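You operate a simulated robot arm through the tools that you are given. There is no shell and no other tool.

You run a simulated two-armed robot. Do the job below in one go: nothing can be reset, and whatever is moved stays where it is left.

Task
Clip on the safety cable; slide the bar lantern to its amber tape.
Fine: the cable's plug goes into the Safety socket before the T-handle goes to Free; pointer on the tape of the strip beside the bar; T-handle back to Locked; aim, lock knob, flaps, mains switch, dial and mains plug stay. Where these are worked on the way, their far stop is far enough and under half their travel is too little: grey t-handle.

It is judged by the outcome, as a careful person would: the job done as asked, and still so three seconds after it is handed in. It fails if anything else is knocked over, pushed out of place, dropped, spilled or broken.

Robot
Two 7-joint arms with fingered hands on one trunk that stands fixed in place. Base frame: the origin is at the foot of the trunk, x ahead of it, y to its left, z up. Lengths are in mm, angles in degrees, forces in N, time in s.
The left shoulder is at [51, 152, 1147], the right one opposite. With the tool pointing down near the work surface each hand reaches from about 420 to 820 mm from the base axis, measured 20 degrees to its own side. Payload 3.8 kg a hand.
Tool frame (each hand has its own): the origin (TCP) lies between the finger pads and is the grasp point; the fingertips stand 30 mm ahead of it; z points along the fingers, y is the line along which they close. The gripper opens to 104 mm; its body begins 35 mm behind the TCP. The gripper is a hand of 5 fingers: y runs from the thumb to the fingers, the wrist lies at [-15, -104, -178] in the tool frame.
Orientation is told as [roll, pitch, yaw] about the base's x, y, z axes, in that order, counted from this pose: with the fingers straight down and the wrist toward the robot, the tool's x, y and z point along [0, 1, 0], [1, 0, 0] and [0, 0, -1] of the base frame.

Tools
- The arms move only by the tool drive_tool. It takes "left_plan", "right_plan" or both (then of equal length, played together; a hand with none holds still); each is a list of rows, each a list of 6 numbers: the shift along the tool's x, y, z in mm, then the turn, a rotation vector about the tool's x, y, z in degrees. In form: [[dx, dy, dz, ax, ay, az], ...]. A call has 1 to 20 rows; each row is the pose to reach, as a shift and turn from the pose commanded when the call began, along the tool's axes at that moment. Each row takes 0.2 s and may step no farther than 50 mm and 8.6 degrees from the row before; otherwise, the whole call is refused. Where a pose cannot be reached the arm comes as near as it can. A force on the tool above 40 N (or 10 N above the force at the start of the call, whichever is more), or a blocked arm, ends the call early, and 0.2 s more pass. In this call time passes only in rows, and 0.2 s behind the last. It gives the time, the measured TCP pose, the force on the tool (base axes), the opening and the grip force at its end, in the units of the frame above (readings bear some noise), with the torque about the TCP (base axes, N m) and any sound that the robot's microphone picked up, and new pictures: "pictures" is both (left out), scene, wrist or none (wrist: the cameras of the hands that moved).
- Cameras (640 x 400 px; columns grow to the right, rows downward): "scene" is now at [156.9, 27.4, 1319.3]; the picture's right is [0.27, -0.96, -0.04], its down [-0.38, -0.07, -0.92] and it looks along [0.89, 0.26, -0.38] (base axes); focal length 214 px, centre (320, 200). "left" rides on the left gripper at [-80, -78, -141] in its tool frame; the picture's right is [-0.78, -0.30, 0.56], its down [0.54, -0.78, 0.33] and it looks along [0.33, 0.56, 0.76] (tool axes); focal length 247 px, centre (320, 200). "right" rides on the right gripper at [80, -78, -141] in its tool frame; the picture's right is [-0.78, 0.30, -0.56], its down [-0.54, -0.78, 0.33] and it looks along [-0.33, 0.56, 0.76] (tool axes); focal length 247 px, centre (320, 200). There is no depth. A picture from a camera that has moved, and an enlarged one, comes with that camera's place and axes in the base frame and with its lens.
- raise_lower(by): moves the trunk up (or, below 0, down) by that many mm; the arms and the scene camera ride with it, the base frame stays. It gives what a move gives, with no picture.
- curl_fingers(index, middle, ring, little, thumb_bend, thumb_turn, hand): sets how far each is bent, from 0 (flat) to 1 (curled in); at 0.3 the hand is open as for a grip, at 0.7 the pads meet at the TCP. One left out holds its place. A second passes; each finger stops where it meets its share of the squeeze, and holds until it gets a number again. It is the only way to open and close the hand. It gives what a move gives, with no picture; readings hold the bend of each and the force on index, middle, ring, little, thumb and palm. thumb_turn goes from beside the hand (0) to across from the fingers (1), as for a grip.
- pan_tilt(pan, tilt): turns the head with the scene camera to pan (to the left, within 80 degrees either way) and tilt (down, from -29 to 69), counted from straight ahead of the robot (the tilt from the chest, where the trunk bows). It gives what a move gives, and a new picture of the scene camera.
- zoom(camera, box): a new picture of the part [left, top, right, bottom] of that camera's present view, enlarged. The clock stands still meanwhile.
- sign_off(): hands the job in; it is judged then, once.

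Places have to be worked out from the pictures, the camera data and where the tool is seen. Open the grippers and draw the arms clear of the work before you hand the job in, unless the task says otherwise.

The tools are called after ">>>" as a command line: name --argument value ..., lists and objects as JSON in quotes. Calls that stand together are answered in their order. drive_tool: Moves the arms, as the interface text tells. Its arguments: {"type":"object","properties":{"left_plan":{"type":"array"},"right_plan":{"type":"array"},"pictures":{"type":"string","enum":["both","scene","wrist","none"]}},"required":[]} The other tools are called the same way: raise_lower (by) moves the trunk up or down; curl_fingers (index, middle, ring, little, thumb_bend, thumb_turn, hand) moves the fingers one by one; pan_tilt (pan, tilt) turns the head that bears the scene camera; zoom (camera, box) takes an enlarged picture of a part of a camera's view; sign_off () hands the job in.

At the start:

```text
time: 0.0
left_tcp_pos: [408.5, 323.8, 1268.8]
left_tool_rot: [0.1, 0.0, 0.1]
left_wrist_force: [0.2, -0.4, 0.8]
left_torque: [0.0, -0.01, -0.02]
left_finger_gap: 103.8
left_gripper_force: 0.1
left_shape: jaw
left_bend: [0.3, 0.3, 0.3, 0.3, 0.3, 0.98]
left_finger forces: [0.0, 0.0, 0.1, 0.0, 0.1, 0.0]
right_tcp_pos: [485.9, -120.3, 1290.8]
right_tool_rot: [0.1, 0.1, 0.0]
right_wrist_force: [-0.2, 0.4, -0.4]
right_torque: [-0.01, 0.02, 0.02]
right_finger_gap: 103.5
right_gripper_force: 0.0
right_shape: jaw
right_bend: [0.3, 0.3, 0.3, 0.3, 0.3, 0.98]
right_finger forces: [0.0, 0.0, 0.1, 0.1, 0.0, 0.0]
trunk travel left (down, up): [-225.0, 231.0]
head pan, tilt (commanded): [15.7, 14.8]
```

scene: 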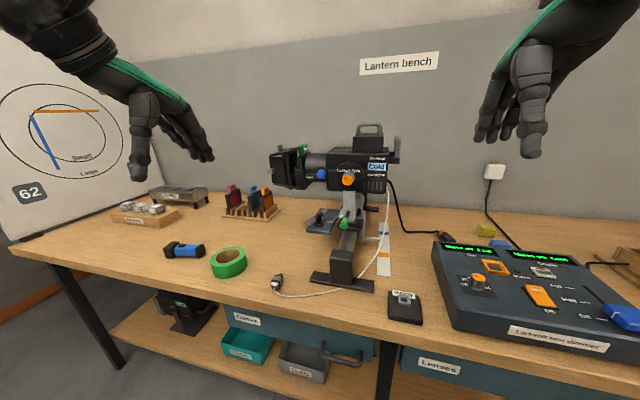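
right: 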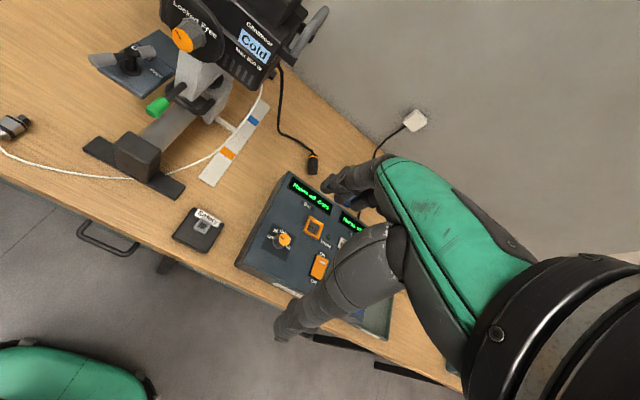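
left: 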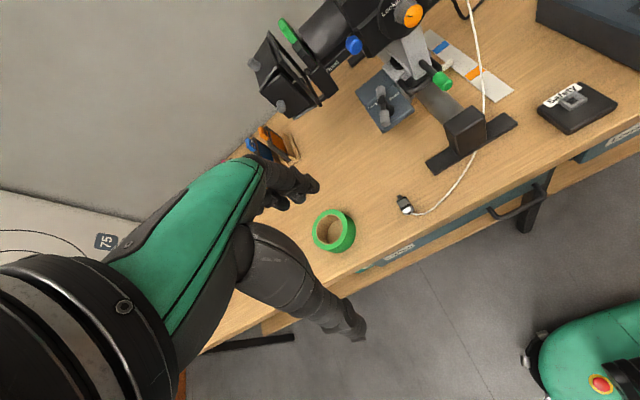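

The pictures show a lantern on a carriage on a short bar, a white cable with a plug lying at the front of the bench, a black "Safety" socket pad, and a tape strip beside the bar. I'll zoom in to identify each part before moving.

>>> zoom --camera "scene" --box '[250, 110, 450, 235]'

>>> zoom --camera "scene" --box '[250, 200, 450, 325]'

>>> zoom --camera "right" --box '[60, 0, 340, 175]'

>>> zoom --camera "right" --box '[0, 90, 280, 265]'

>>> zoom --camera "left" --box '[340, 0, 640, 187]'

```text
3.20 times, centred on (350, 172) of scene
camera zoom: at [156.9, 27.4, 1319.3], right [0.27, -0.96, -0.04], down [-0.38, -0.07, -0.92], along [0.89, 0.26, -0.38], focal length 686 px, centre (224, 288)
```

zoom: 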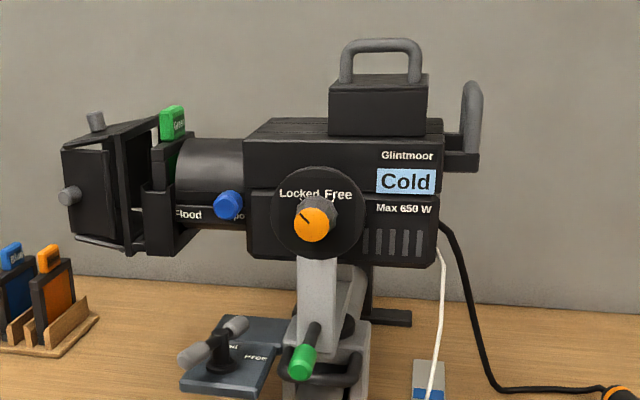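

```text
3.20 times, centred on (350, 262) of scene
camera zoom: at [156.9, 27.4, 1319.3], right [0.27, -0.96, -0.04], down [-0.38, -0.07, -0.92], along [0.89, 0.26, -0.38], focal length 686 px, centre (224, 0)
```

zoom: 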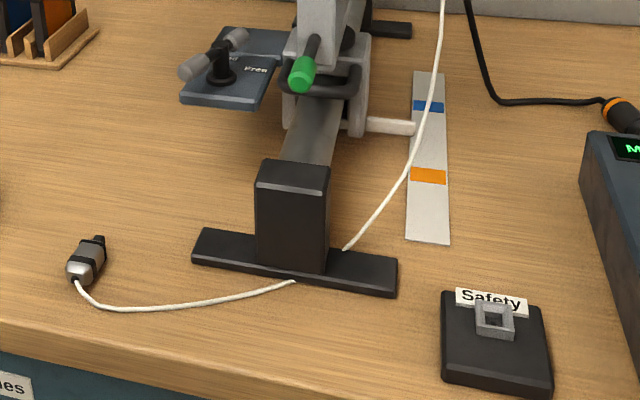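

```text
2.29 times, centred on (200, 88) of right
camera zoom: at [408.5, -41.3, 1430.8], right [0.3, -0.78, 0.56], down [-0.78, -0.54, -0.33], along [0.56, -0.33, -0.76], focal length 564 px, centre (594, 457)
```

zoom: 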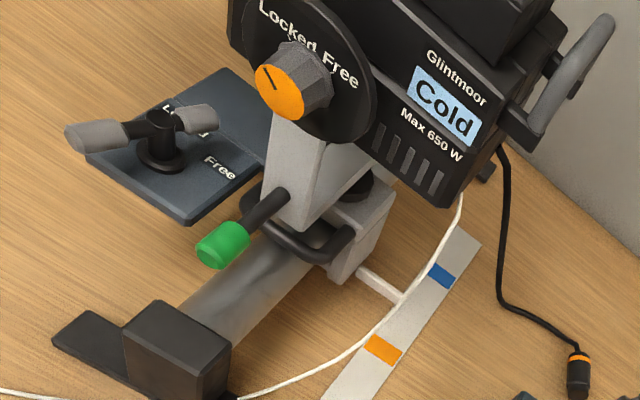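

```text
2.29 times, centred on (140, 178) of right
camera zoom: at [408.5, -41.3, 1430.8], right [0.3, -0.78, 0.56], down [-0.78, -0.54, -0.33], along [0.56, -0.33, -0.76], focal length 564 px, centre (731, 251)
```

zoom: 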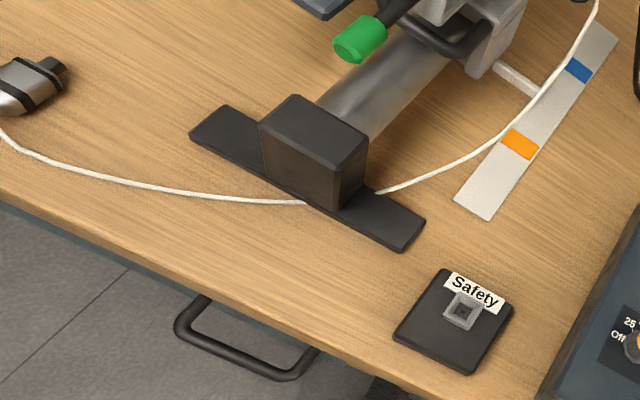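

```text
2.13 times, centred on (490, 94) of left
camera zoom: at [331.5, 242.8, 1411.2], right [-0.3, -0.78, -0.56], down [-0.78, 0.53, -0.33], along [0.56, 0.33, -0.76], focal length 527 px, centre (-43, 427)
```

zoom: 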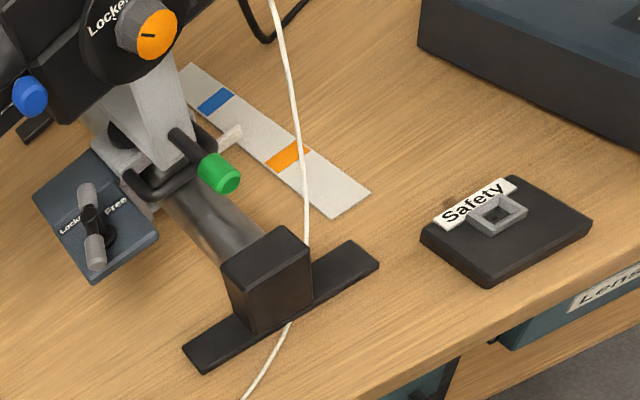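

The grey T-handle with Locked/Free is on the slate plate left of the bar, the white pointer rides with the carriage, and the plug lies with its nose pointing away from me. I'll zoom closer on each of these for exact geometry.

>>> zoom --camera "scene" --box '[255, 260, 319, 300]'

>>> zoom --camera "scene" --box '[372, 280, 436, 320]'

>>> zoom --camera "scene" --box '[296, 190, 408, 260]'

>>> zoom --camera "left" --box '[350, 55, 478, 135]'

>>> zoom --camera "left" --box '[380, 175, 444, 215]'

>>> zoom --camera "left" --box '[532, 70, 628, 130]'

```text
10.00 times, centred on (287, 280) of scene
camera zoom: at [156.9, 27.4, 1319.3], right [0.27, -0.96, -0.04], down [-0.38, -0.07, -0.92], along [0.89, 0.26, -0.38], focal length 2145 px, centre (650, -600)
```

zoom: 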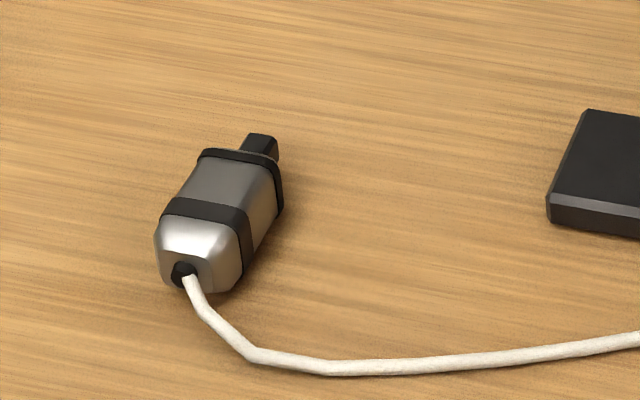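

```text
10.00 times, centred on (404, 300) of scene
camera zoom: at [156.9, 27.4, 1319.3], right [0.27, -0.96, -0.04], down [-0.38, -0.07, -0.92], along [0.89, 0.26, -0.38], focal length 2145 px, centre (-520, -800)
```

zoom: 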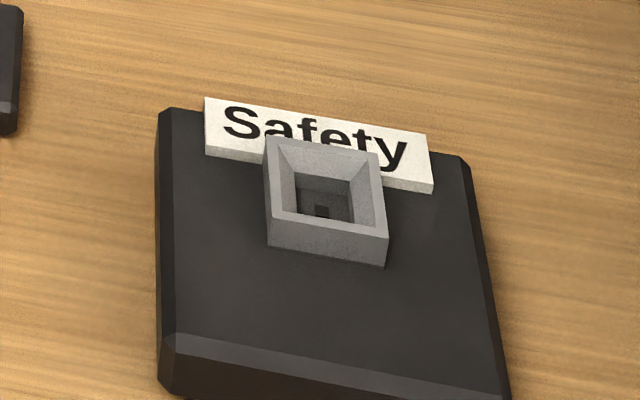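

```text
5.71 times, centred on (352, 225) of scene
camera zoom: at [156.9, 27.4, 1319.3], right [0.27, -0.96, -0.04], down [-0.38, -0.07, -0.92], along [0.89, 0.26, -0.38], focal length 1226 px, centre (137, 57)
```

zoom: 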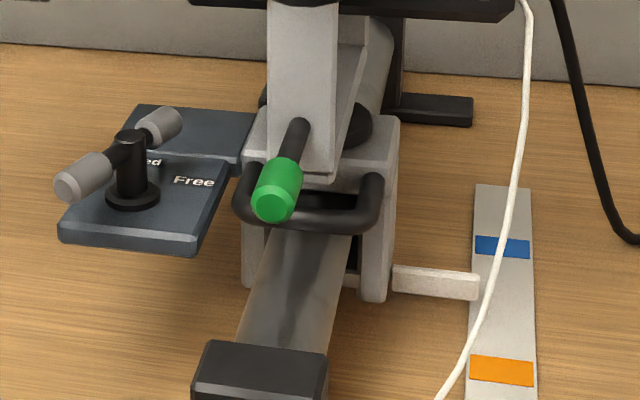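

```text
5.00 times, centred on (414, 95) of left
camera zoom: at [331.5, 242.8, 1411.2], right [-0.3, -0.78, -0.56], down [-0.78, 0.53, -0.33], along [0.56, 0.33, -0.76], focal length 1235 px, centre (-150, 725)
```

zoom: 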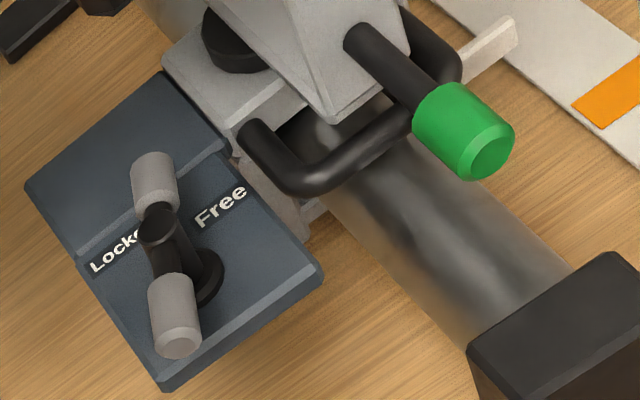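

```text
10.00 times, centred on (412, 195) of left
camera zoom: at [331.5, 242.8, 1411.2], right [-0.3, -0.78, -0.56], down [-0.78, 0.53, -0.33], along [0.56, 0.33, -0.76], focal length 2470 px, centre (-600, 250)
```

zoom: 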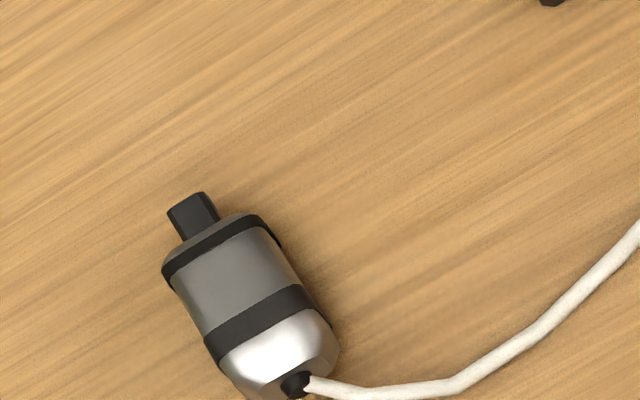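

```text
6.67 times, centred on (580, 100) of left
camera zoom: at [331.5, 242.8, 1411.2], right [-0.3, -0.78, -0.56], down [-0.78, 0.53, -0.33], along [0.56, 0.33, -0.76], focal length 1646 px, centre (-1413, 867)
```

zoom: 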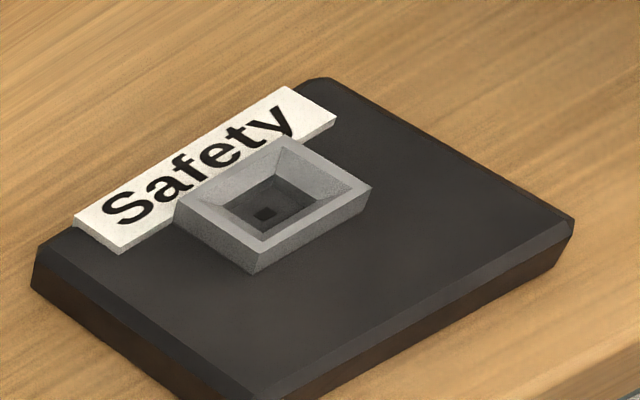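

Triangulating scene and left views gives: bench top ≈ z 873, plug lying along +x from about x 551 (tail) to 601 (nose) at y 283, socket mouth ≈ (577,-50,900), T-handle post ≈ (735,203,1020), amber tape ≈ (771,-3,876), pointer tip ≈ (827,12,896). I'll look at the hand itself to see how the fingers lie in the tool frame.

>>> zoom --camera "left" --box '[200, 130, 392, 350]'

>>> zoom --camera "scene" --box '[60, 40, 252, 190]'

>>> pan_tilt --pan 20 --tilt 35

```text
1.82 times, centred on (296, 240) of left
camera zoom: at [331.5, 242.8, 1411.2], right [-0.3, -0.78, -0.56], down [-0.78, 0.53, -0.33], along [0.56, 0.33, -0.76], focal length 449 px, centre (364, 127)
```

zoom: 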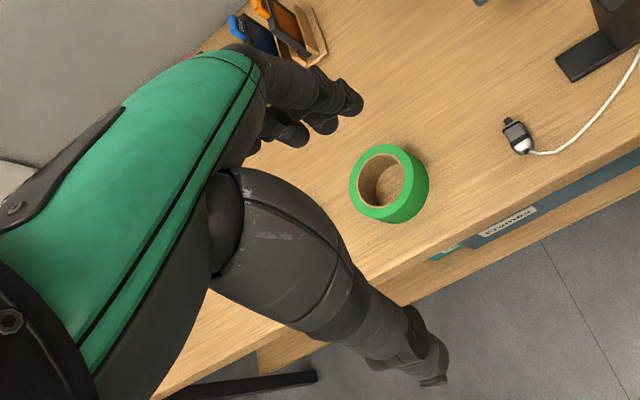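

```text
2.67 times, centred on (156, 115) of scene
camera zoom: at [156.9, 27.4, 1319.3], right [0.27, -0.96, -0.04], down [-0.38, -0.07, -0.92], along [0.89, 0.26, -0.38], focal length 572 px, centre (757, 427)
```

zoom: 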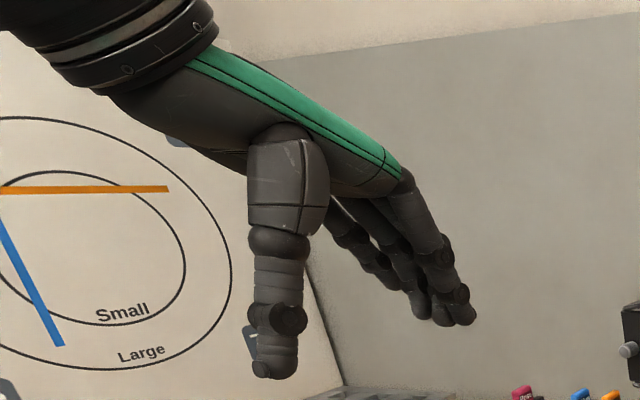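

```text
time: 0.8
left_tcp_pos: [407.9, 324.9, 1269.4]
left_tool_rot: [0.0, 0.0, 0.1]
left_wrist_force: [0.6, 0.0, 0.9]
left_torque: [0.01, 0.01, -0.04]
left_finger_gap: 103.7
left_gripper_force: 0.1
left_shape: jaw
left_bend: [0.3, 0.3, 0.3, 0.3, 0.3, 0.98]
left_finger forces: [0.0, 0.0, 0.0, 0.0, 0.1, 0.0]
right_tcp_pos: [485.5, -121.2, 1293.4]
right_tool_rot: [0.0, 0.0, -0.1]
right_wrist_force: [1.7, 0.2, -0.2]
right_torque: [-0.01, 0.0, 0.01]
right_finger_gap: 103.7
right_gripper_force: 0.1
right_shape: jaw
right_bend: [0.3, 0.3, 0.3, 0.3, 0.3, 0.98]
right_finger forces: [0.0, 0.0, 0.0, 0.0, 0.0, 0.0]
trunk travel left (down, up): [-225.0, 231.0]
head pan, tilt (commanded): [20.0, 35.0]
camera scene: at [145.3, 32.3, 1288.4], right [0.34, -0.94, -0.05], down [-0.65, -0.2, -0.74], along [0.68, 0.28, -0.68], focal length 214 px, centre (320, 200)
```

scene: 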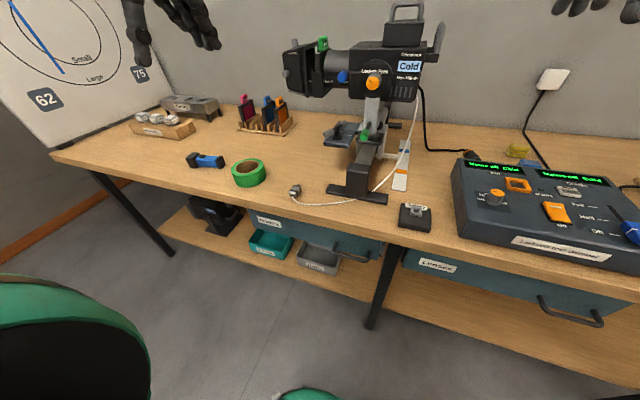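

The hand is human-shaped, thumb on the near side and fingers beyond. I plan to grip the plug with index, middle and thumb across its sides, nose toward the little-finger side, so that afterwards a roll of the hand points the nose down; first I test whether the left arm can take yaw -90 above the bench.

>>> drive_tool --left_plan '[[-3, 14, 11, 0, 0, 8.18], [-6, 28, 22, 0, 0, 16.36], [-9, 42, 33, 0, 0, 24.54], [-12, 56, 44, 0, 0, 32.72], [-15, 70, 55, 0, 0, 40.9], [-18, 84, 66, 0, 0, 49.1], [-21, 98, 77, 0, 0, 57.3], [-24, 112, 88, 0, 0, 65.5], [-27, 126, 99, 0, 0, 73.6], [-30, 140, 110, 0, 0, 81.8], [-34, 152, 119, 0, 0, 90]]'

```text
time: 3.2
left_tcp_pos: [562.6, 286.8, 1150.6]
left_tool_rot: [0.0, 0.0, -90.1]
left_wrist_force: [0.2, 0.5, 0.7]
left_torque: [-0.01, 0.02, 0.01]
left_finger_gap: 103.4
left_gripper_force: 0.1
left_shape: jaw
left_bend: [0.3, 0.3, 0.3, 0.3, 0.3, 0.98]
left_finger forces: [0.0, 0.0, 0.0, 0.0, 0.0, 0.1]
right_tcp_pos: [488.7, -122.3, 1290.7]
right_tool_rot: [0.0, 0.2, 0.0]
right_wrist_force: [-0.6, 0.6, 0.2]
right_torque: [0.01, 0.03, -0.01]
right_finger_gap: 103.7
right_gripper_force: 0.1
right_shape: jaw
right_bend: [0.3, 0.3, 0.3, 0.3, 0.3, 0.98]
right_finger forces: [0.0, 0.1, 0.0, 0.0, 0.1, 0.0]
trunk travel left (down, up): [-225.0, 231.0]
head pan, tilt (commanded): [20.0, 35.0]
camera scene: at [146.7, 31.6, 1288.1], right [0.34, -0.94, -0.05], down [-0.65, -0.2, -0.73], along [0.68, 0.28, -0.68], focal length 214 px, centre (320, 200)
camera left: at [482.9, 364.8, 1293.0], right [-0.78, 0.3, -0.56], down [0.54, 0.78, -0.33], along [0.33, -0.56, -0.76], focal length 247 px, centre (320, 200)
```

scene: 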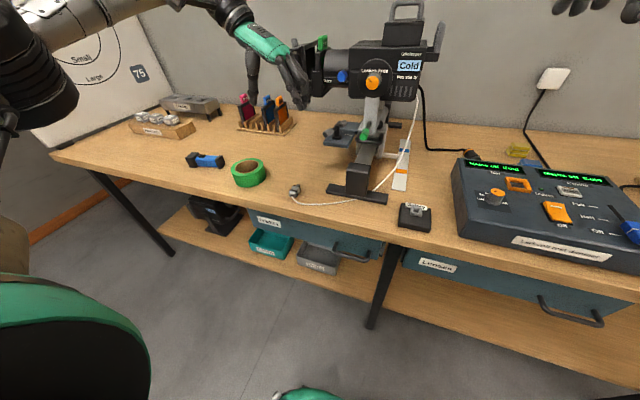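
left: 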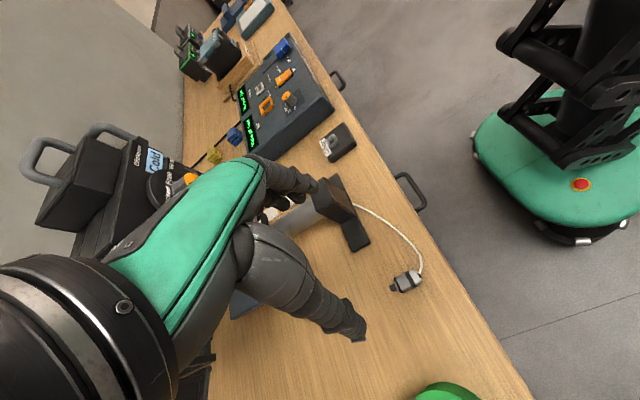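

Yaw -90 is reached exactly. Next I tilt the fingers forward 30° and come down above the plug, and tuck ring and little fingers out of the way.

>>> drive_tool --left_plan '[[3, 2, 25, 0, 7.5, 0], [6, 4, 50, 0, 15, 0], [9, 6, 75, 0, 22.5, 0], [11, 7, 100, 0, 30, 0]]' --pictures "none"

>>> curl_fingers --hand "left" --ring 1 --little 1

>>> pan_tilt --pan 28 --tilt 30

```text
time: 4.2
left_tcp_pos: [571.5, 281.2, 1050.5]
left_tool_rot: [30.2, -0.1, -90.0]
left_wrist_force: [0.0, -1.0, 0.2]
left_torque: [0.01, 0.03, -0.04]
left_finger_gap: 103.8
left_gripper_force: 0.0
left_shape: jaw
left_bend: [0.3, 0.3, 0.3, 0.3, 0.3, 0.98]
left_finger forces: [0.0, 0.0, 0.1, 0.1, 0.0, 0.0]
right_tcp_pos: [485.5, -120.4, 1292.0]
right_tool_rot: [0.1, 0.0, -0.1]
right_wrist_force: [0.0, 1.4, -0.3]
right_torque: [0.0, -0.02, -0.04]
right_finger_gap: 103.6
right_gripper_force: 0.0
right_shape: jaw
right_bend: [0.3, 0.3, 0.3, 0.3, 0.3, 0.98]
right_finger forces: [0.1, 0.0, 0.1, 0.0, 0.0, 0.0]
trunk travel left (down, up): [-225.0, 231.0]
head pan, tilt (commanded): [20.0, 35.0]
```

```text
time: 5.2
left_tcp_pos: [571.0, 281.0, 1051.1]
left_tool_rot: [30.0, 0.0, -90.0]
left_wrist_force: [-0.4, -0.5, -0.1]
left_torque: [-0.02, -0.01, 0.01]
left_finger_gap: 102.9
left_gripper_force: 0.0
left_shape: fingers
left_bend: [0.3, 0.3, 1.0, 1.0, 0.3, 0.98]
left_finger forces: [0.1, 0.0, 0.1, 0.0, 0.1, 0.1]
right_tcp_pos: [485.8, -119.7, 1290.9]
right_tool_rot: [0.0, 0.0, -0.1]
right_wrist_force: [-0.8, -0.1, -0.7]
right_torque: [0.0, 0.0, 0.03]
right_finger_gap: 103.6
right_gripper_force: 0.0
right_shape: jaw
right_bend: [0.3, 0.3, 0.3, 0.3, 0.3, 0.98]
right_finger forces: [0.0, 0.0, 0.0, 0.0, 0.1, 0.0]
trunk travel left (down, up): [-225.0, 231.0]
head pan, tilt (commanded): [20.0, 35.0]
```

```text
time: 5.9
left_tcp_pos: [571.8, 281.1, 1050.5]
left_tool_rot: [30.0, 0.0, -89.9]
left_wrist_force: [-0.8, -0.3, 0.8]
left_torque: [-0.03, -0.04, -0.01]
left_finger_gap: 102.7
left_gripper_force: 0.2
left_shape: fingers
left_bend: [0.3, 0.3, 1.0, 1.0, 0.3, 0.98]
left_finger forces: [0.0, 0.1, 0.0, 0.0, 0.0, 0.0]
right_tcp_pos: [486.5, -121.6, 1291.5]
right_tool_rot: [-0.1, 0.2, -0.1]
right_wrist_force: [-0.5, -0.1, 0.5]
right_torque: [-0.03, 0.01, -0.01]
right_finger_gap: 103.6
right_gripper_force: 0.1
right_shape: jaw
right_bend: [0.3, 0.3, 0.3, 0.3, 0.3, 0.98]
right_finger forces: [0.0, 0.0, 0.1, 0.1, 0.0, 0.0]
trunk travel left (down, up): [-225.0, 231.0]
head pan, tilt (commanded): [28.0, 30.0]
camera scene: at [143.6, 44.6, 1296.4], right [0.46, -0.88, -0.07], down [-0.56, -0.23, -0.79], along [0.69, 0.41, -0.6], focal length 214 px, centre (320, 200)
```

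scene: 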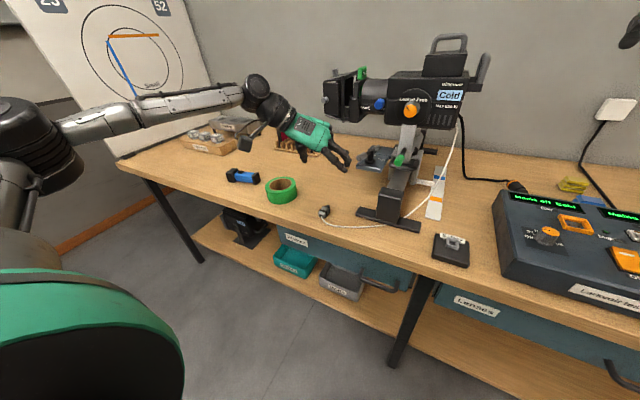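

The tilt is reached too. I zoom on the hand in both cameras to see where index, middle and thumb stand relative to the TCP.

>>> zoom --camera "scene" --box '[260, 90, 388, 170]'

>>> zoom --camera "left" --box '[0, 0, 640, 400]'

```text
5.00 times, centred on (324, 130) of scene
camera zoom: at [143.6, 44.6, 1296.4], right [0.46, -0.88, -0.07], down [-0.56, -0.23, -0.79], along [0.69, 0.41, -0.6], focal length 1072 px, centre (300, 550)
```

zoom: 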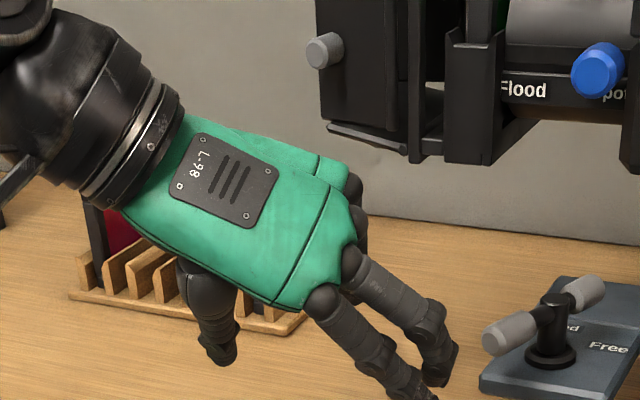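

```text
1.00 times, centred on (320, 200) of left (not enlarged: the box is as wide or as high as the picture)
camera zoom: at [431.6, 358.3, 1133.5], right [-0.39, 0.3, -0.87], down [0.63, 0.78, -0.02], along [0.67, -0.56, -0.49], focal length 247 px, centre (320, 200)
```

zoom: 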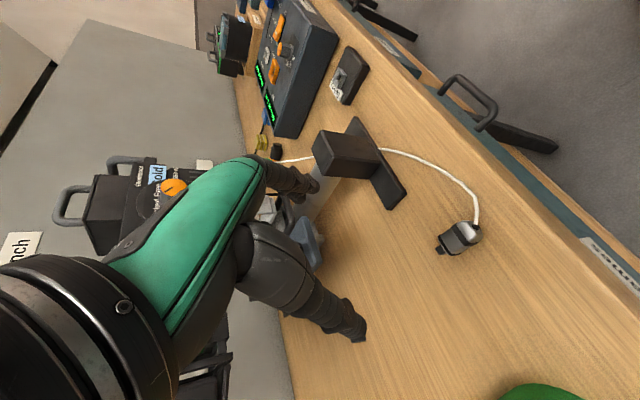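

>>> zoom --camera "left" --box '[220, 140, 380, 360]'

>>> zoom --camera "scene" --box '[280, 120, 376, 180]'

```text
1.82 times, centred on (300, 250) of left
camera zoom: at [431.6, 358.3, 1133.5], right [-0.39, 0.3, -0.87], down [0.63, 0.78, -0.02], along [0.67, -0.56, -0.49], focal length 449 px, centre (356, 109)
```

zoom: 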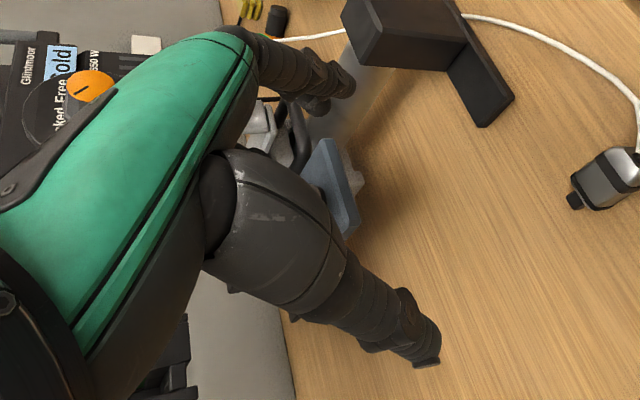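

```text
6.67 times, centred on (328, 150) of scene
camera zoom: at [143.6, 44.6, 1296.4], right [0.46, -0.88, -0.07], down [-0.56, -0.23, -0.79], along [0.69, 0.41, -0.6], focal length 1430 px, centre (267, 533)
```

zoom: 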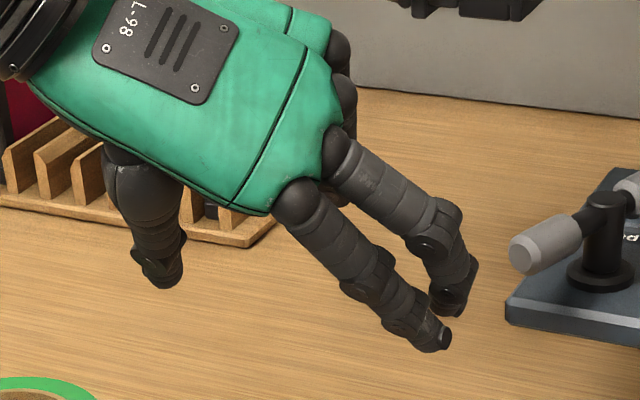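

Index sits at about x_t −6 and middle at +20, thumb opposite near 0–3. I'll close index, middle and thumb in free air to learn where the pads come together.

>>> curl_fingers --hand "left" --index 0.58 --middle 0.58 --thumb_bend 0.58

>>> zoom --camera "left" --box '[220, 140, 412, 300]'

>>> zoom --camera "scene" --box '[280, 120, 376, 180]'

```text
time: 6.9
left_tcp_pos: [571.4, 280.8, 1050.6]
left_tool_rot: [30.0, 0.0, -89.8]
left_wrist_force: [-0.3, 1.0, -0.7]
left_torque: [-0.01, 0.01, 0.0]
left_finger_gap: 34.6
left_gripper_force: 0.0
left_shape: fingers
left_bend: [0.57, 0.57, 1.0, 1.0, 0.57, 0.98]
left_finger forces: [0.0, 0.0, 0.1, 0.0, 0.1, 0.0]
right_tcp_pos: [487.1, -120.2, 1290.6]
right_tool_rot: [-0.1, 0.1, 0.0]
right_wrist_force: [-0.4, 0.2, 0.4]
right_torque: [0.0, -0.01, 0.0]
right_finger_gap: 103.4
right_gripper_force: 0.0
right_shape: jaw
right_bend: [0.3, 0.3, 0.3, 0.3, 0.3, 0.98]
right_finger forces: [0.0, 0.1, 0.0, 0.1, 0.1, 0.0]
trunk travel left (down, up): [-225.0, 231.0]
head pan, tilt (commanded): [28.0, 30.0]
```

```text
2.50 times, centred on (316, 220) of left
camera zoom: at [431.6, 358.3, 1133.5], right [-0.39, 0.3, -0.87], down [0.63, 0.78, -0.02], along [0.67, -0.56, -0.49], focal length 617 px, centre (330, 150)
```

zoom: 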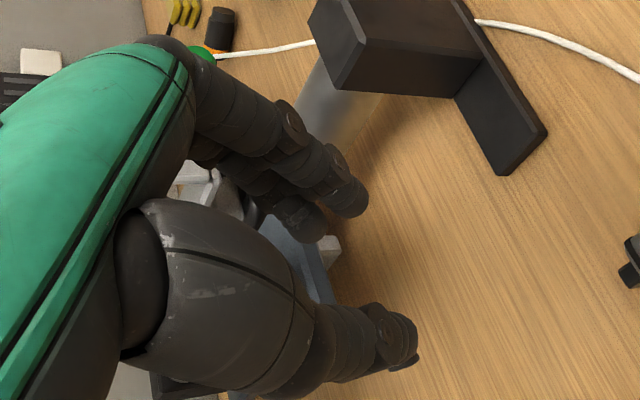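

```text
6.67 times, centred on (328, 150) of scene
camera zoom: at [143.6, 44.6, 1296.5], right [0.46, -0.88, -0.07], down [-0.56, -0.23, -0.8], along [0.69, 0.41, -0.6], focal length 1430 px, centre (267, 533)
```

zoom: 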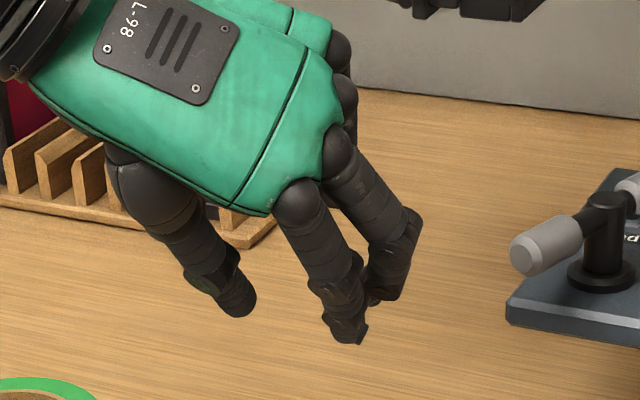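

At bend 0.57 thumb and index tips sit at x_t ≈ −5, about 26 mm ahead of the TCP, with 35 mm between the pads. I open to ~0.4 and lower towards the plug, with the TCP about 18 mm behind the plug's middle, stopping at z≈950 to check.

>>> curl_fingers --hand "left" --index 0.42 --middle 0.42 --thumb_bend 0.42

>>> drive_tool --left_plan '[[-22, -1, 26, 0, 0, 0], [-44, -2, 52, 0, 0, 0], [-66.2, -2.5, 78, 0, 0, 0]]'

>>> zoom --camera "scene" --box '[280, 150, 376, 210]'

>>> zoom --camera "left" --box '[240, 150, 496, 310]'

```text
time: 7.9
left_tcp_pos: [572.3, 281.1, 1049.5]
left_tool_rot: [29.9, -0.1, -89.9]
left_wrist_force: [-0.4, -0.1, 0.4]
left_torque: [0.01, -0.02, 0.03]
left_finger_gap: 72.3
left_gripper_force: 0.1
left_shape: fingers
left_bend: [0.42, 0.42, 1.0, 1.0, 0.42, 0.98]
left_finger forces: [0.0, 0.0, 0.0, 0.0, 0.1, 0.0]
right_tcp_pos: [487.7, -121.7, 1290.7]
right_tool_rot: [0.0, 0.1, 0.0]
right_wrist_force: [0.6, -1.1, 0.9]
right_torque: [-0.03, 0.01, 0.03]
right_finger_gap: 103.3
right_gripper_force: 0.0
right_shape: jaw
right_bend: [0.3, 0.3, 0.3, 0.3, 0.3, 0.98]
right_finger forces: [0.0, 0.1, 0.1, 0.1, 0.1, 0.0]
trunk travel left (down, up): [-225.0, 231.0]
head pan, tilt (commanded): [28.0, 30.0]
```

```text
time: 8.7
left_tcp_pos: [556.8, 284.0, 950.5]
left_tool_rot: [30.0, -0.1, -89.9]
left_wrist_force: [-0.2, 0.2, 0.0]
left_torque: [0.03, 0.01, -0.02]
left_finger_gap: 72.5
left_gripper_force: 0.1
left_shape: fingers
left_bend: [0.42, 0.42, 1.0, 1.0, 0.42, 0.98]
left_finger forces: [0.0, 0.0, 0.1, 0.0, 0.0, 0.0]
right_tcp_pos: [485.7, -121.2, 1291.6]
right_tool_rot: [0.1, 0.1, 0.0]
right_wrist_force: [-0.7, 0.2, -0.1]
right_torque: [0.0, -0.01, 0.0]
right_finger_gap: 103.7
right_gripper_force: 0.1
right_shape: jaw
right_bend: [0.3, 0.3, 0.3, 0.3, 0.3, 0.98]
right_finger forces: [0.0, 0.0, 0.1, 0.1, 0.0, 0.0]
trunk travel left (down, up): [-225.0, 231.0]
head pan, tilt (commanded): [28.0, 30.0]
camera scene: at [143.7, 44.9, 1296.4], right [0.46, -0.88, -0.07], down [-0.56, -0.23, -0.79], along [0.69, 0.41, -0.6], focal length 214 px, centre (320, 200)
camera left: at [417.5, 361.0, 1033.1], right [-0.39, 0.3, -0.87], down [0.63, 0.78, -0.02], along [0.67, -0.56, -0.49], focal length 247 px, centre (320, 200)
```

scene: 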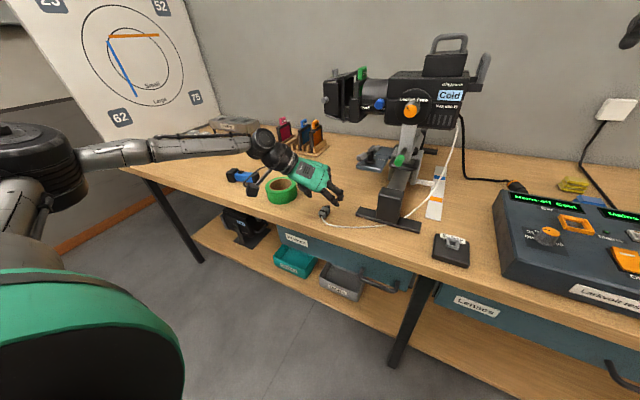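
left: 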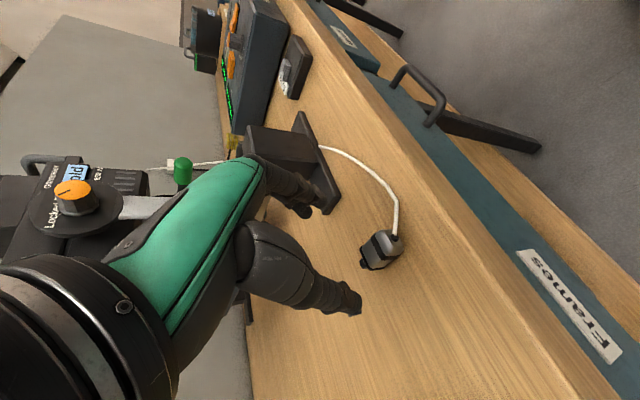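

```text
6.67 times, centred on (328, 180) of scene
camera zoom: at [143.7, 44.9, 1296.4], right [0.46, -0.88, -0.07], down [-0.56, -0.23, -0.79], along [0.69, 0.41, -0.6], focal length 1430 px, centre (267, 333)
```

zoom: 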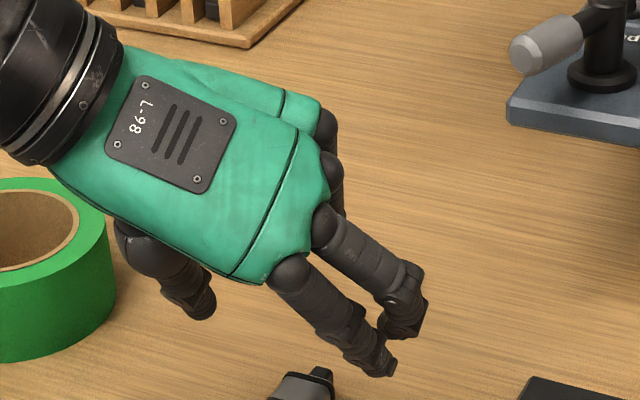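

```text
2.50 times, centred on (368, 230) of left
camera zoom: at [417.5, 361.0, 1033.1], right [-0.39, 0.3, -0.87], down [0.63, 0.78, -0.02], along [0.67, -0.56, -0.49], focal length 617 px, centre (200, 125)
```

zoom: 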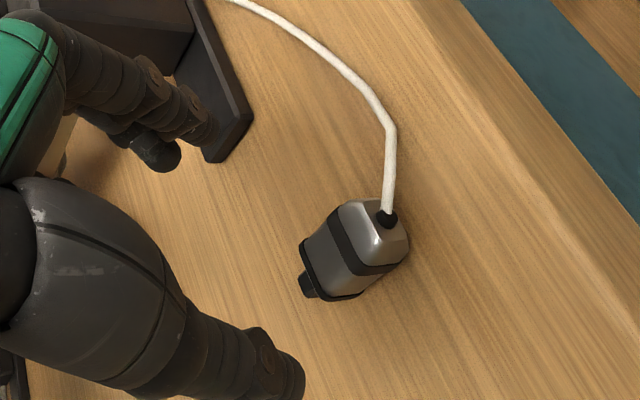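

The left camera at two heights puts the plug at about x 557–605, y 286, centre z ≈ 872 (bench ≈ 861), lower than the scene-only estimate; I trust the hand camera. I go down another 45 mm and recheck.

>>> drive_tool --left_plan '[[-11, -1, 20, 0, 0, 0], [-21.5, -2, 39.6, 0, 0, 0]]' --pictures "wrist"

>>> zoom --camera "left" --box '[240, 150, 432, 310]'

>>> zoom --camera "scene" --box '[280, 165, 376, 225]'

```text
time: 9.3
left_tcp_pos: [554.9, 285.0, 906.7]
left_tool_rot: [29.9, 0.0, -90.0]
left_wrist_force: [-0.6, 0.5, -0.3]
left_torque: [-0.02, 0.03, 0.0]
left_finger_gap: 72.3
left_gripper_force: 0.0
left_shape: fingers
left_bend: [0.42, 0.42, 1.0, 1.0, 0.42, 0.98]
left_finger forces: [0.0, 0.0, 0.1, 0.0, 0.1, 0.0]
right_tcp_pos: [487.1, -119.5, 1291.3]
right_tool_rot: [0.0, 0.0, -0.1]
right_wrist_force: [-0.5, 0.4, 0.0]
right_torque: [0.01, -0.01, 0.0]
right_finger_gap: 103.7
right_gripper_force: 0.1
right_shape: jaw
right_bend: [0.3, 0.3, 0.3, 0.3, 0.3, 0.98]
right_finger forces: [0.0, 0.0, 0.0, 0.1, 0.0, 0.0]
trunk travel left (down, up): [-225.0, 231.0]
head pan, tilt (commanded): [28.0, 30.0]
camera left: at [415.0, 362.3, 988.7], right [-0.39, 0.29, -0.87], down [0.63, 0.78, -0.02], along [0.67, -0.55, -0.49], focal length 247 px, centre (320, 200)
```

left: 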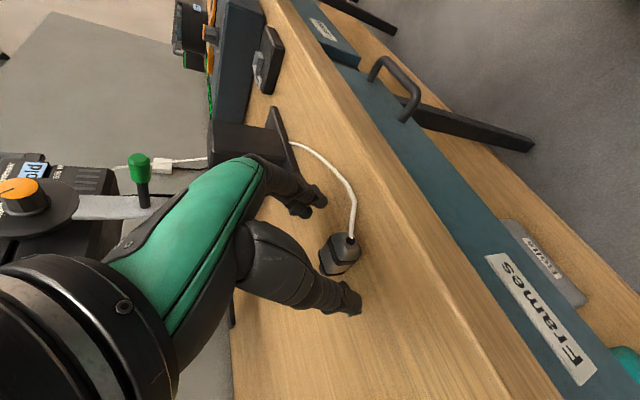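

```text
2.50 times, centred on (336, 230) of left
camera zoom: at [415.0, 362.3, 988.7], right [-0.39, 0.29, -0.87], down [0.63, 0.78, -0.02], along [0.67, -0.55, -0.49], focal length 617 px, centre (280, 125)
```

zoom: 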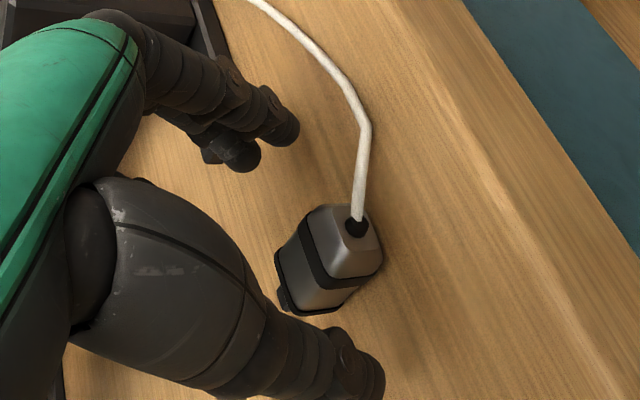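

```text
6.67 times, centred on (328, 195) of scene
camera zoom: at [143.9, 44.9, 1296.4], right [0.46, -0.88, -0.07], down [-0.56, -0.23, -0.79], along [0.69, 0.41, -0.6], focal length 1430 px, centre (267, 233)
```

zoom: 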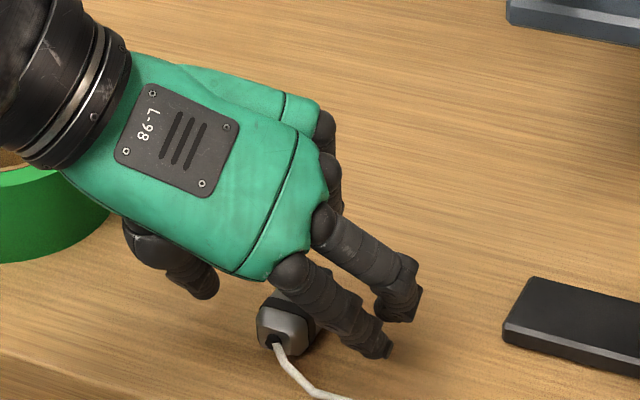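

The plug now measures about x 553–602, y 288, centre z 874 in the hand's frame — nearly centred between thumb and index. I'll shift 3 mm left and lower 14 mm in small steps, watching for bench contact.

>>> drive_tool --left_plan '[[-2.5, -1.5, 4, 0, 0, 0], [-5, -3, 8, 0, 0, 0], [-7.3, -3, 11.6, 0, 0, 0]]' --pictures "wrist"

>>> zoom --camera "left" --box '[240, 150, 432, 310]'

>>> zoom --camera "scene" --box '[280, 175, 360, 225]'

```text
time: 10.1
left_tcp_pos: [553.7, 289.4, 892.3]
left_tool_rot: [30.3, 0.1, -89.9]
left_wrist_force: [-0.3, 0.7, 6.8]
left_torque: [-0.28, 0.0, 0.01]
left_finger_gap: 73.0
left_gripper_force: 3.0
left_shape: fingers
left_bend: [0.42, 0.42, 1.0, 1.0, 0.42, 0.98]
left_finger forces: [6.3, 0.1, 0.0, 0.1, 0.0, 0.0]
right_tcp_pos: [485.3, -121.0, 1291.8]
right_tool_rot: [0.0, 0.0, 0.0]
right_wrist_force: [0.3, 0.3, -0.2]
right_torque: [0.02, 0.0, 0.01]
right_finger_gap: 103.5
right_gripper_force: 0.1
right_shape: jaw
right_bend: [0.3, 0.3, 0.3, 0.3, 0.3, 0.98]
right_finger forces: [0.1, 0.0, 0.0, 0.0, 0.1, 0.0]
trunk travel left (down, up): [-225.0, 231.0]
head pan, tilt (commanded): [28.0, 30.0]
camera left: at [414.0, 365.6, 974.1], right [-0.39, 0.29, -0.87], down [0.63, 0.78, -0.02], along [0.67, -0.56, -0.49], focal length 247 px, centre (320, 200)
```

left: 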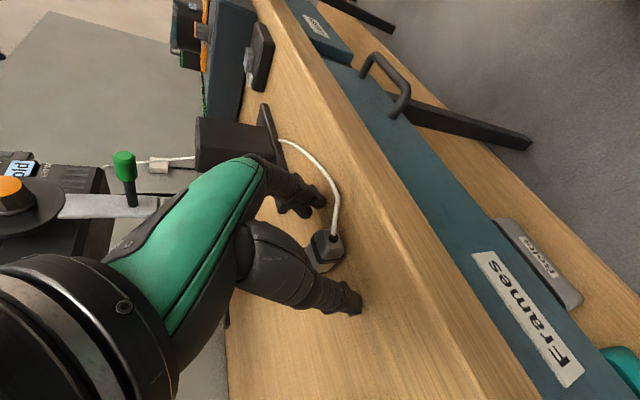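

```text
2.50 times, centred on (336, 230) of left
camera zoom: at [414.0, 365.6, 974.1], right [-0.39, 0.29, -0.87], down [0.63, 0.78, -0.02], along [0.67, -0.56, -0.49], focal length 617 px, centre (280, 125)
```

zoom: 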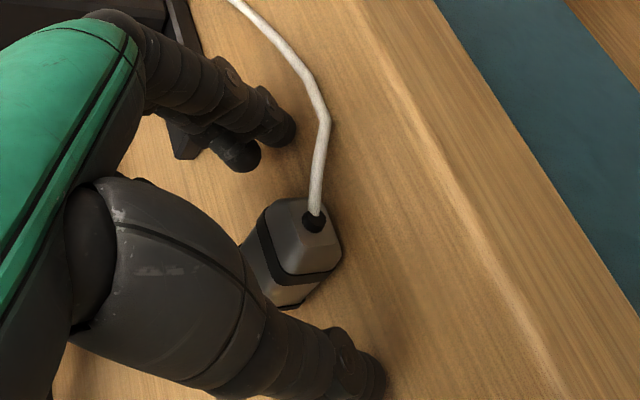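

```text
8.00 times, centred on (320, 200) of scene
camera zoom: at [142.3, 44.4, 1296.8], right [0.46, -0.88, -0.07], down [-0.56, -0.23, -0.8], along [0.69, 0.41, -0.6], focal length 1716 px, centre (320, 200)
```

zoom: 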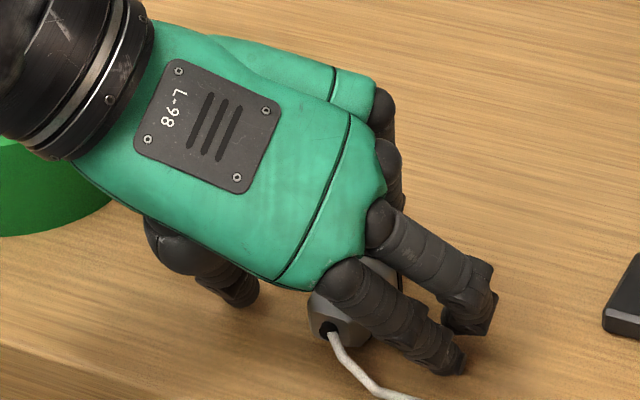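

The index tip has just touched the bench (6 N), so the bench is ≈ 867. I back up 3 mm and close index and thumb on the plug, then add the middle finger.

>>> drive_tool --left_plan '[[1.6, 0, -2.8, 0, 0, 0]]' --pictures "none"

>>> curl_fingers --hand "left" --index 0.8 --thumb_bend 0.8

>>> zoom --camera "left" --box '[240, 150, 432, 310]'

>>> zoom --camera "scene" --box '[280, 175, 360, 225]'

```text
time: 10.5
left_tcp_pos: [553.6, 289.4, 892.4]
left_tool_rot: [29.9, 0.0, -90.0]
left_wrist_force: [1.0, 0.1, 0.9]
left_torque: [-0.08, 0.03, 0.0]
left_finger_gap: 73.2
left_gripper_force: 0.6
left_shape: fingers
left_bend: [0.41, 0.42, 1.0, 1.0, 0.42, 0.98]
left_finger forces: [1.0, 0.0, 0.0, 0.0, 0.0, 0.1]
right_tcp_pos: [486.6, -120.9, 1292.2]
right_tool_rot: [0.0, 0.1, 0.0]
right_wrist_force: [0.1, -0.3, 0.5]
right_torque: [0.0, 0.0, -0.02]
right_finger_gap: 103.8
right_gripper_force: 0.0
right_shape: jaw
right_bend: [0.3, 0.3, 0.3, 0.3, 0.3, 0.98]
right_finger forces: [0.1, 0.0, 0.1, 0.0, 0.0, 0.0]
trunk travel left (down, up): [-225.0, 231.0]
head pan, tilt (commanded): [28.0, 30.0]
```

```text
time: 11.5
left_tcp_pos: [553.9, 289.3, 893.9]
left_tool_rot: [30.1, 0.1, -89.9]
left_wrist_force: [1.4, 4.3, 9.9]
left_torque: [-0.11, -0.1, 0.05]
left_finger_gap: 21.8
left_gripper_force: 21.7
left_shape: fingers
left_bend: [0.57, 0.42, 1.0, 1.0, 0.67, 0.97]
left_finger forces: [26.6, 0.0, 0.0, 0.0, 17.1, 0.0]
right_tcp_pos: [484.7, -120.4, 1292.3]
right_tool_rot: [0.0, 0.0, 0.0]
right_wrist_force: [-0.3, -0.4, -0.9]
right_torque: [0.01, 0.0, 0.0]
right_finger_gap: 103.6
right_gripper_force: 0.1
right_shape: jaw
right_bend: [0.3, 0.3, 0.3, 0.3, 0.3, 0.98]
right_finger forces: [0.1, 0.0, 0.1, 0.1, 0.0, 0.0]
trunk travel left (down, up): [-225.0, 231.0]
head pan, tilt (commanded): [28.0, 30.0]
```

```text
2.50 times, centred on (336, 230) of left
camera zoom: at [414.0, 366.3, 976.8], right [-0.39, 0.29, -0.87], down [0.63, 0.78, -0.02], along [0.67, -0.55, -0.49], focal length 617 px, centre (280, 125)
```

zoom: 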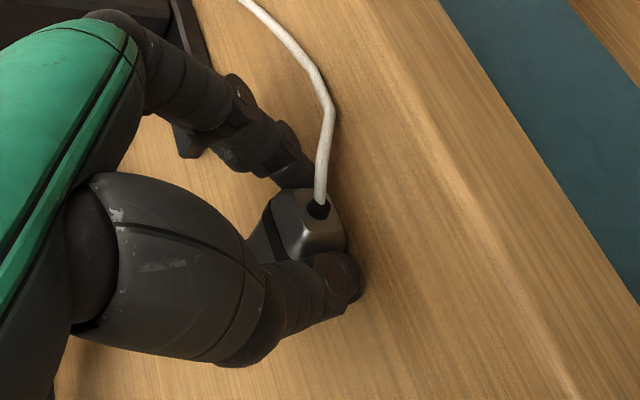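

```text
8.00 times, centred on (320, 200) of scene
camera zoom: at [142.6, 44.9, 1296.6], right [0.47, -0.88, -0.07], down [-0.56, -0.23, -0.8], along [0.69, 0.41, -0.6], focal length 1716 px, centre (320, 200)
```

zoom: 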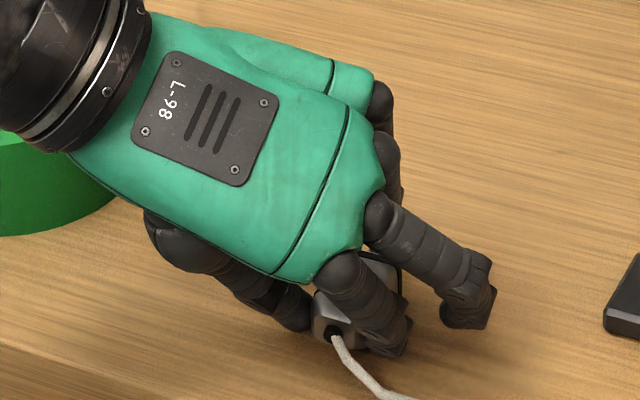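

Index (27 N) and thumb (17 N) hold the plug with 22 mm gap. I bring the middle finger in lightly for support.

>>> curl_fingers --hand "left" --middle 0.57

>>> zoom --camera "left" --box '[240, 150, 432, 310]'

>>> zoom --camera "scene" --box '[280, 175, 360, 225]'

```text
time: 12.5
left_tcp_pos: [554.1, 288.5, 893.8]
left_tool_rot: [30.1, -0.1, -90.0]
left_wrist_force: [1.6, 3.8, 11.9]
left_torque: [-0.14, -0.17, 0.08]
left_finger_gap: 21.6
left_gripper_force: 23.6
left_shape: fingers
left_bend: [0.57, 0.56, 1.0, 1.0, 0.67, 0.97]
left_finger forces: [29.4, 0.0, 0.0, 0.0, 17.8, 0.0]
right_tcp_pos: [485.4, -121.7, 1290.8]
right_tool_rot: [-0.1, -0.1, 0.0]
right_wrist_force: [0.3, -0.2, -0.1]
right_torque: [0.02, 0.01, -0.03]
right_finger_gap: 103.7
right_gripper_force: 0.1
right_shape: jaw
right_bend: [0.3, 0.3, 0.3, 0.3, 0.3, 0.98]
right_finger forces: [0.1, 0.1, 0.0, 0.0, 0.0, 0.0]
trunk travel left (down, up): [-225.0, 231.0]
head pan, tilt (commanded): [28.0, 30.0]
```

```text
2.50 times, centred on (336, 230) of left
camera zoom: at [413.9, 366.1, 976.7], right [-0.39, 0.3, -0.87], down [0.63, 0.78, -0.02], along [0.67, -0.56, -0.49], focal length 617 px, centre (280, 125)
```

zoom: 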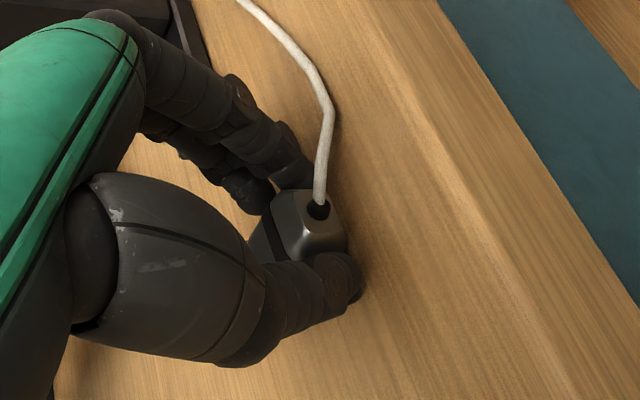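

```text
8.00 times, centred on (320, 200) of scene
camera zoom: at [142.4, 44.7, 1296.6], right [0.46, -0.88, -0.07], down [-0.56, -0.23, -0.8], along [0.69, 0.41, -0.6], focal length 1716 px, centre (320, 200)
```

zoom: 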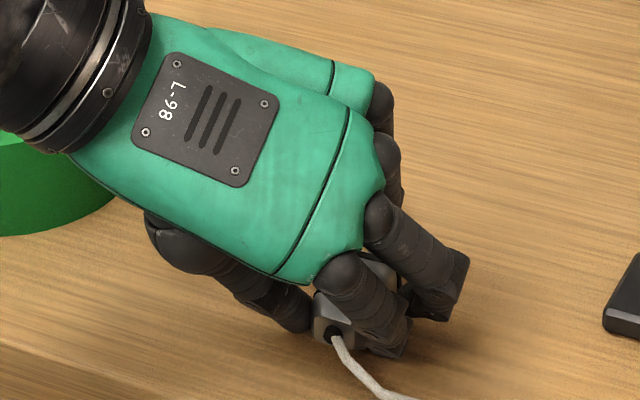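

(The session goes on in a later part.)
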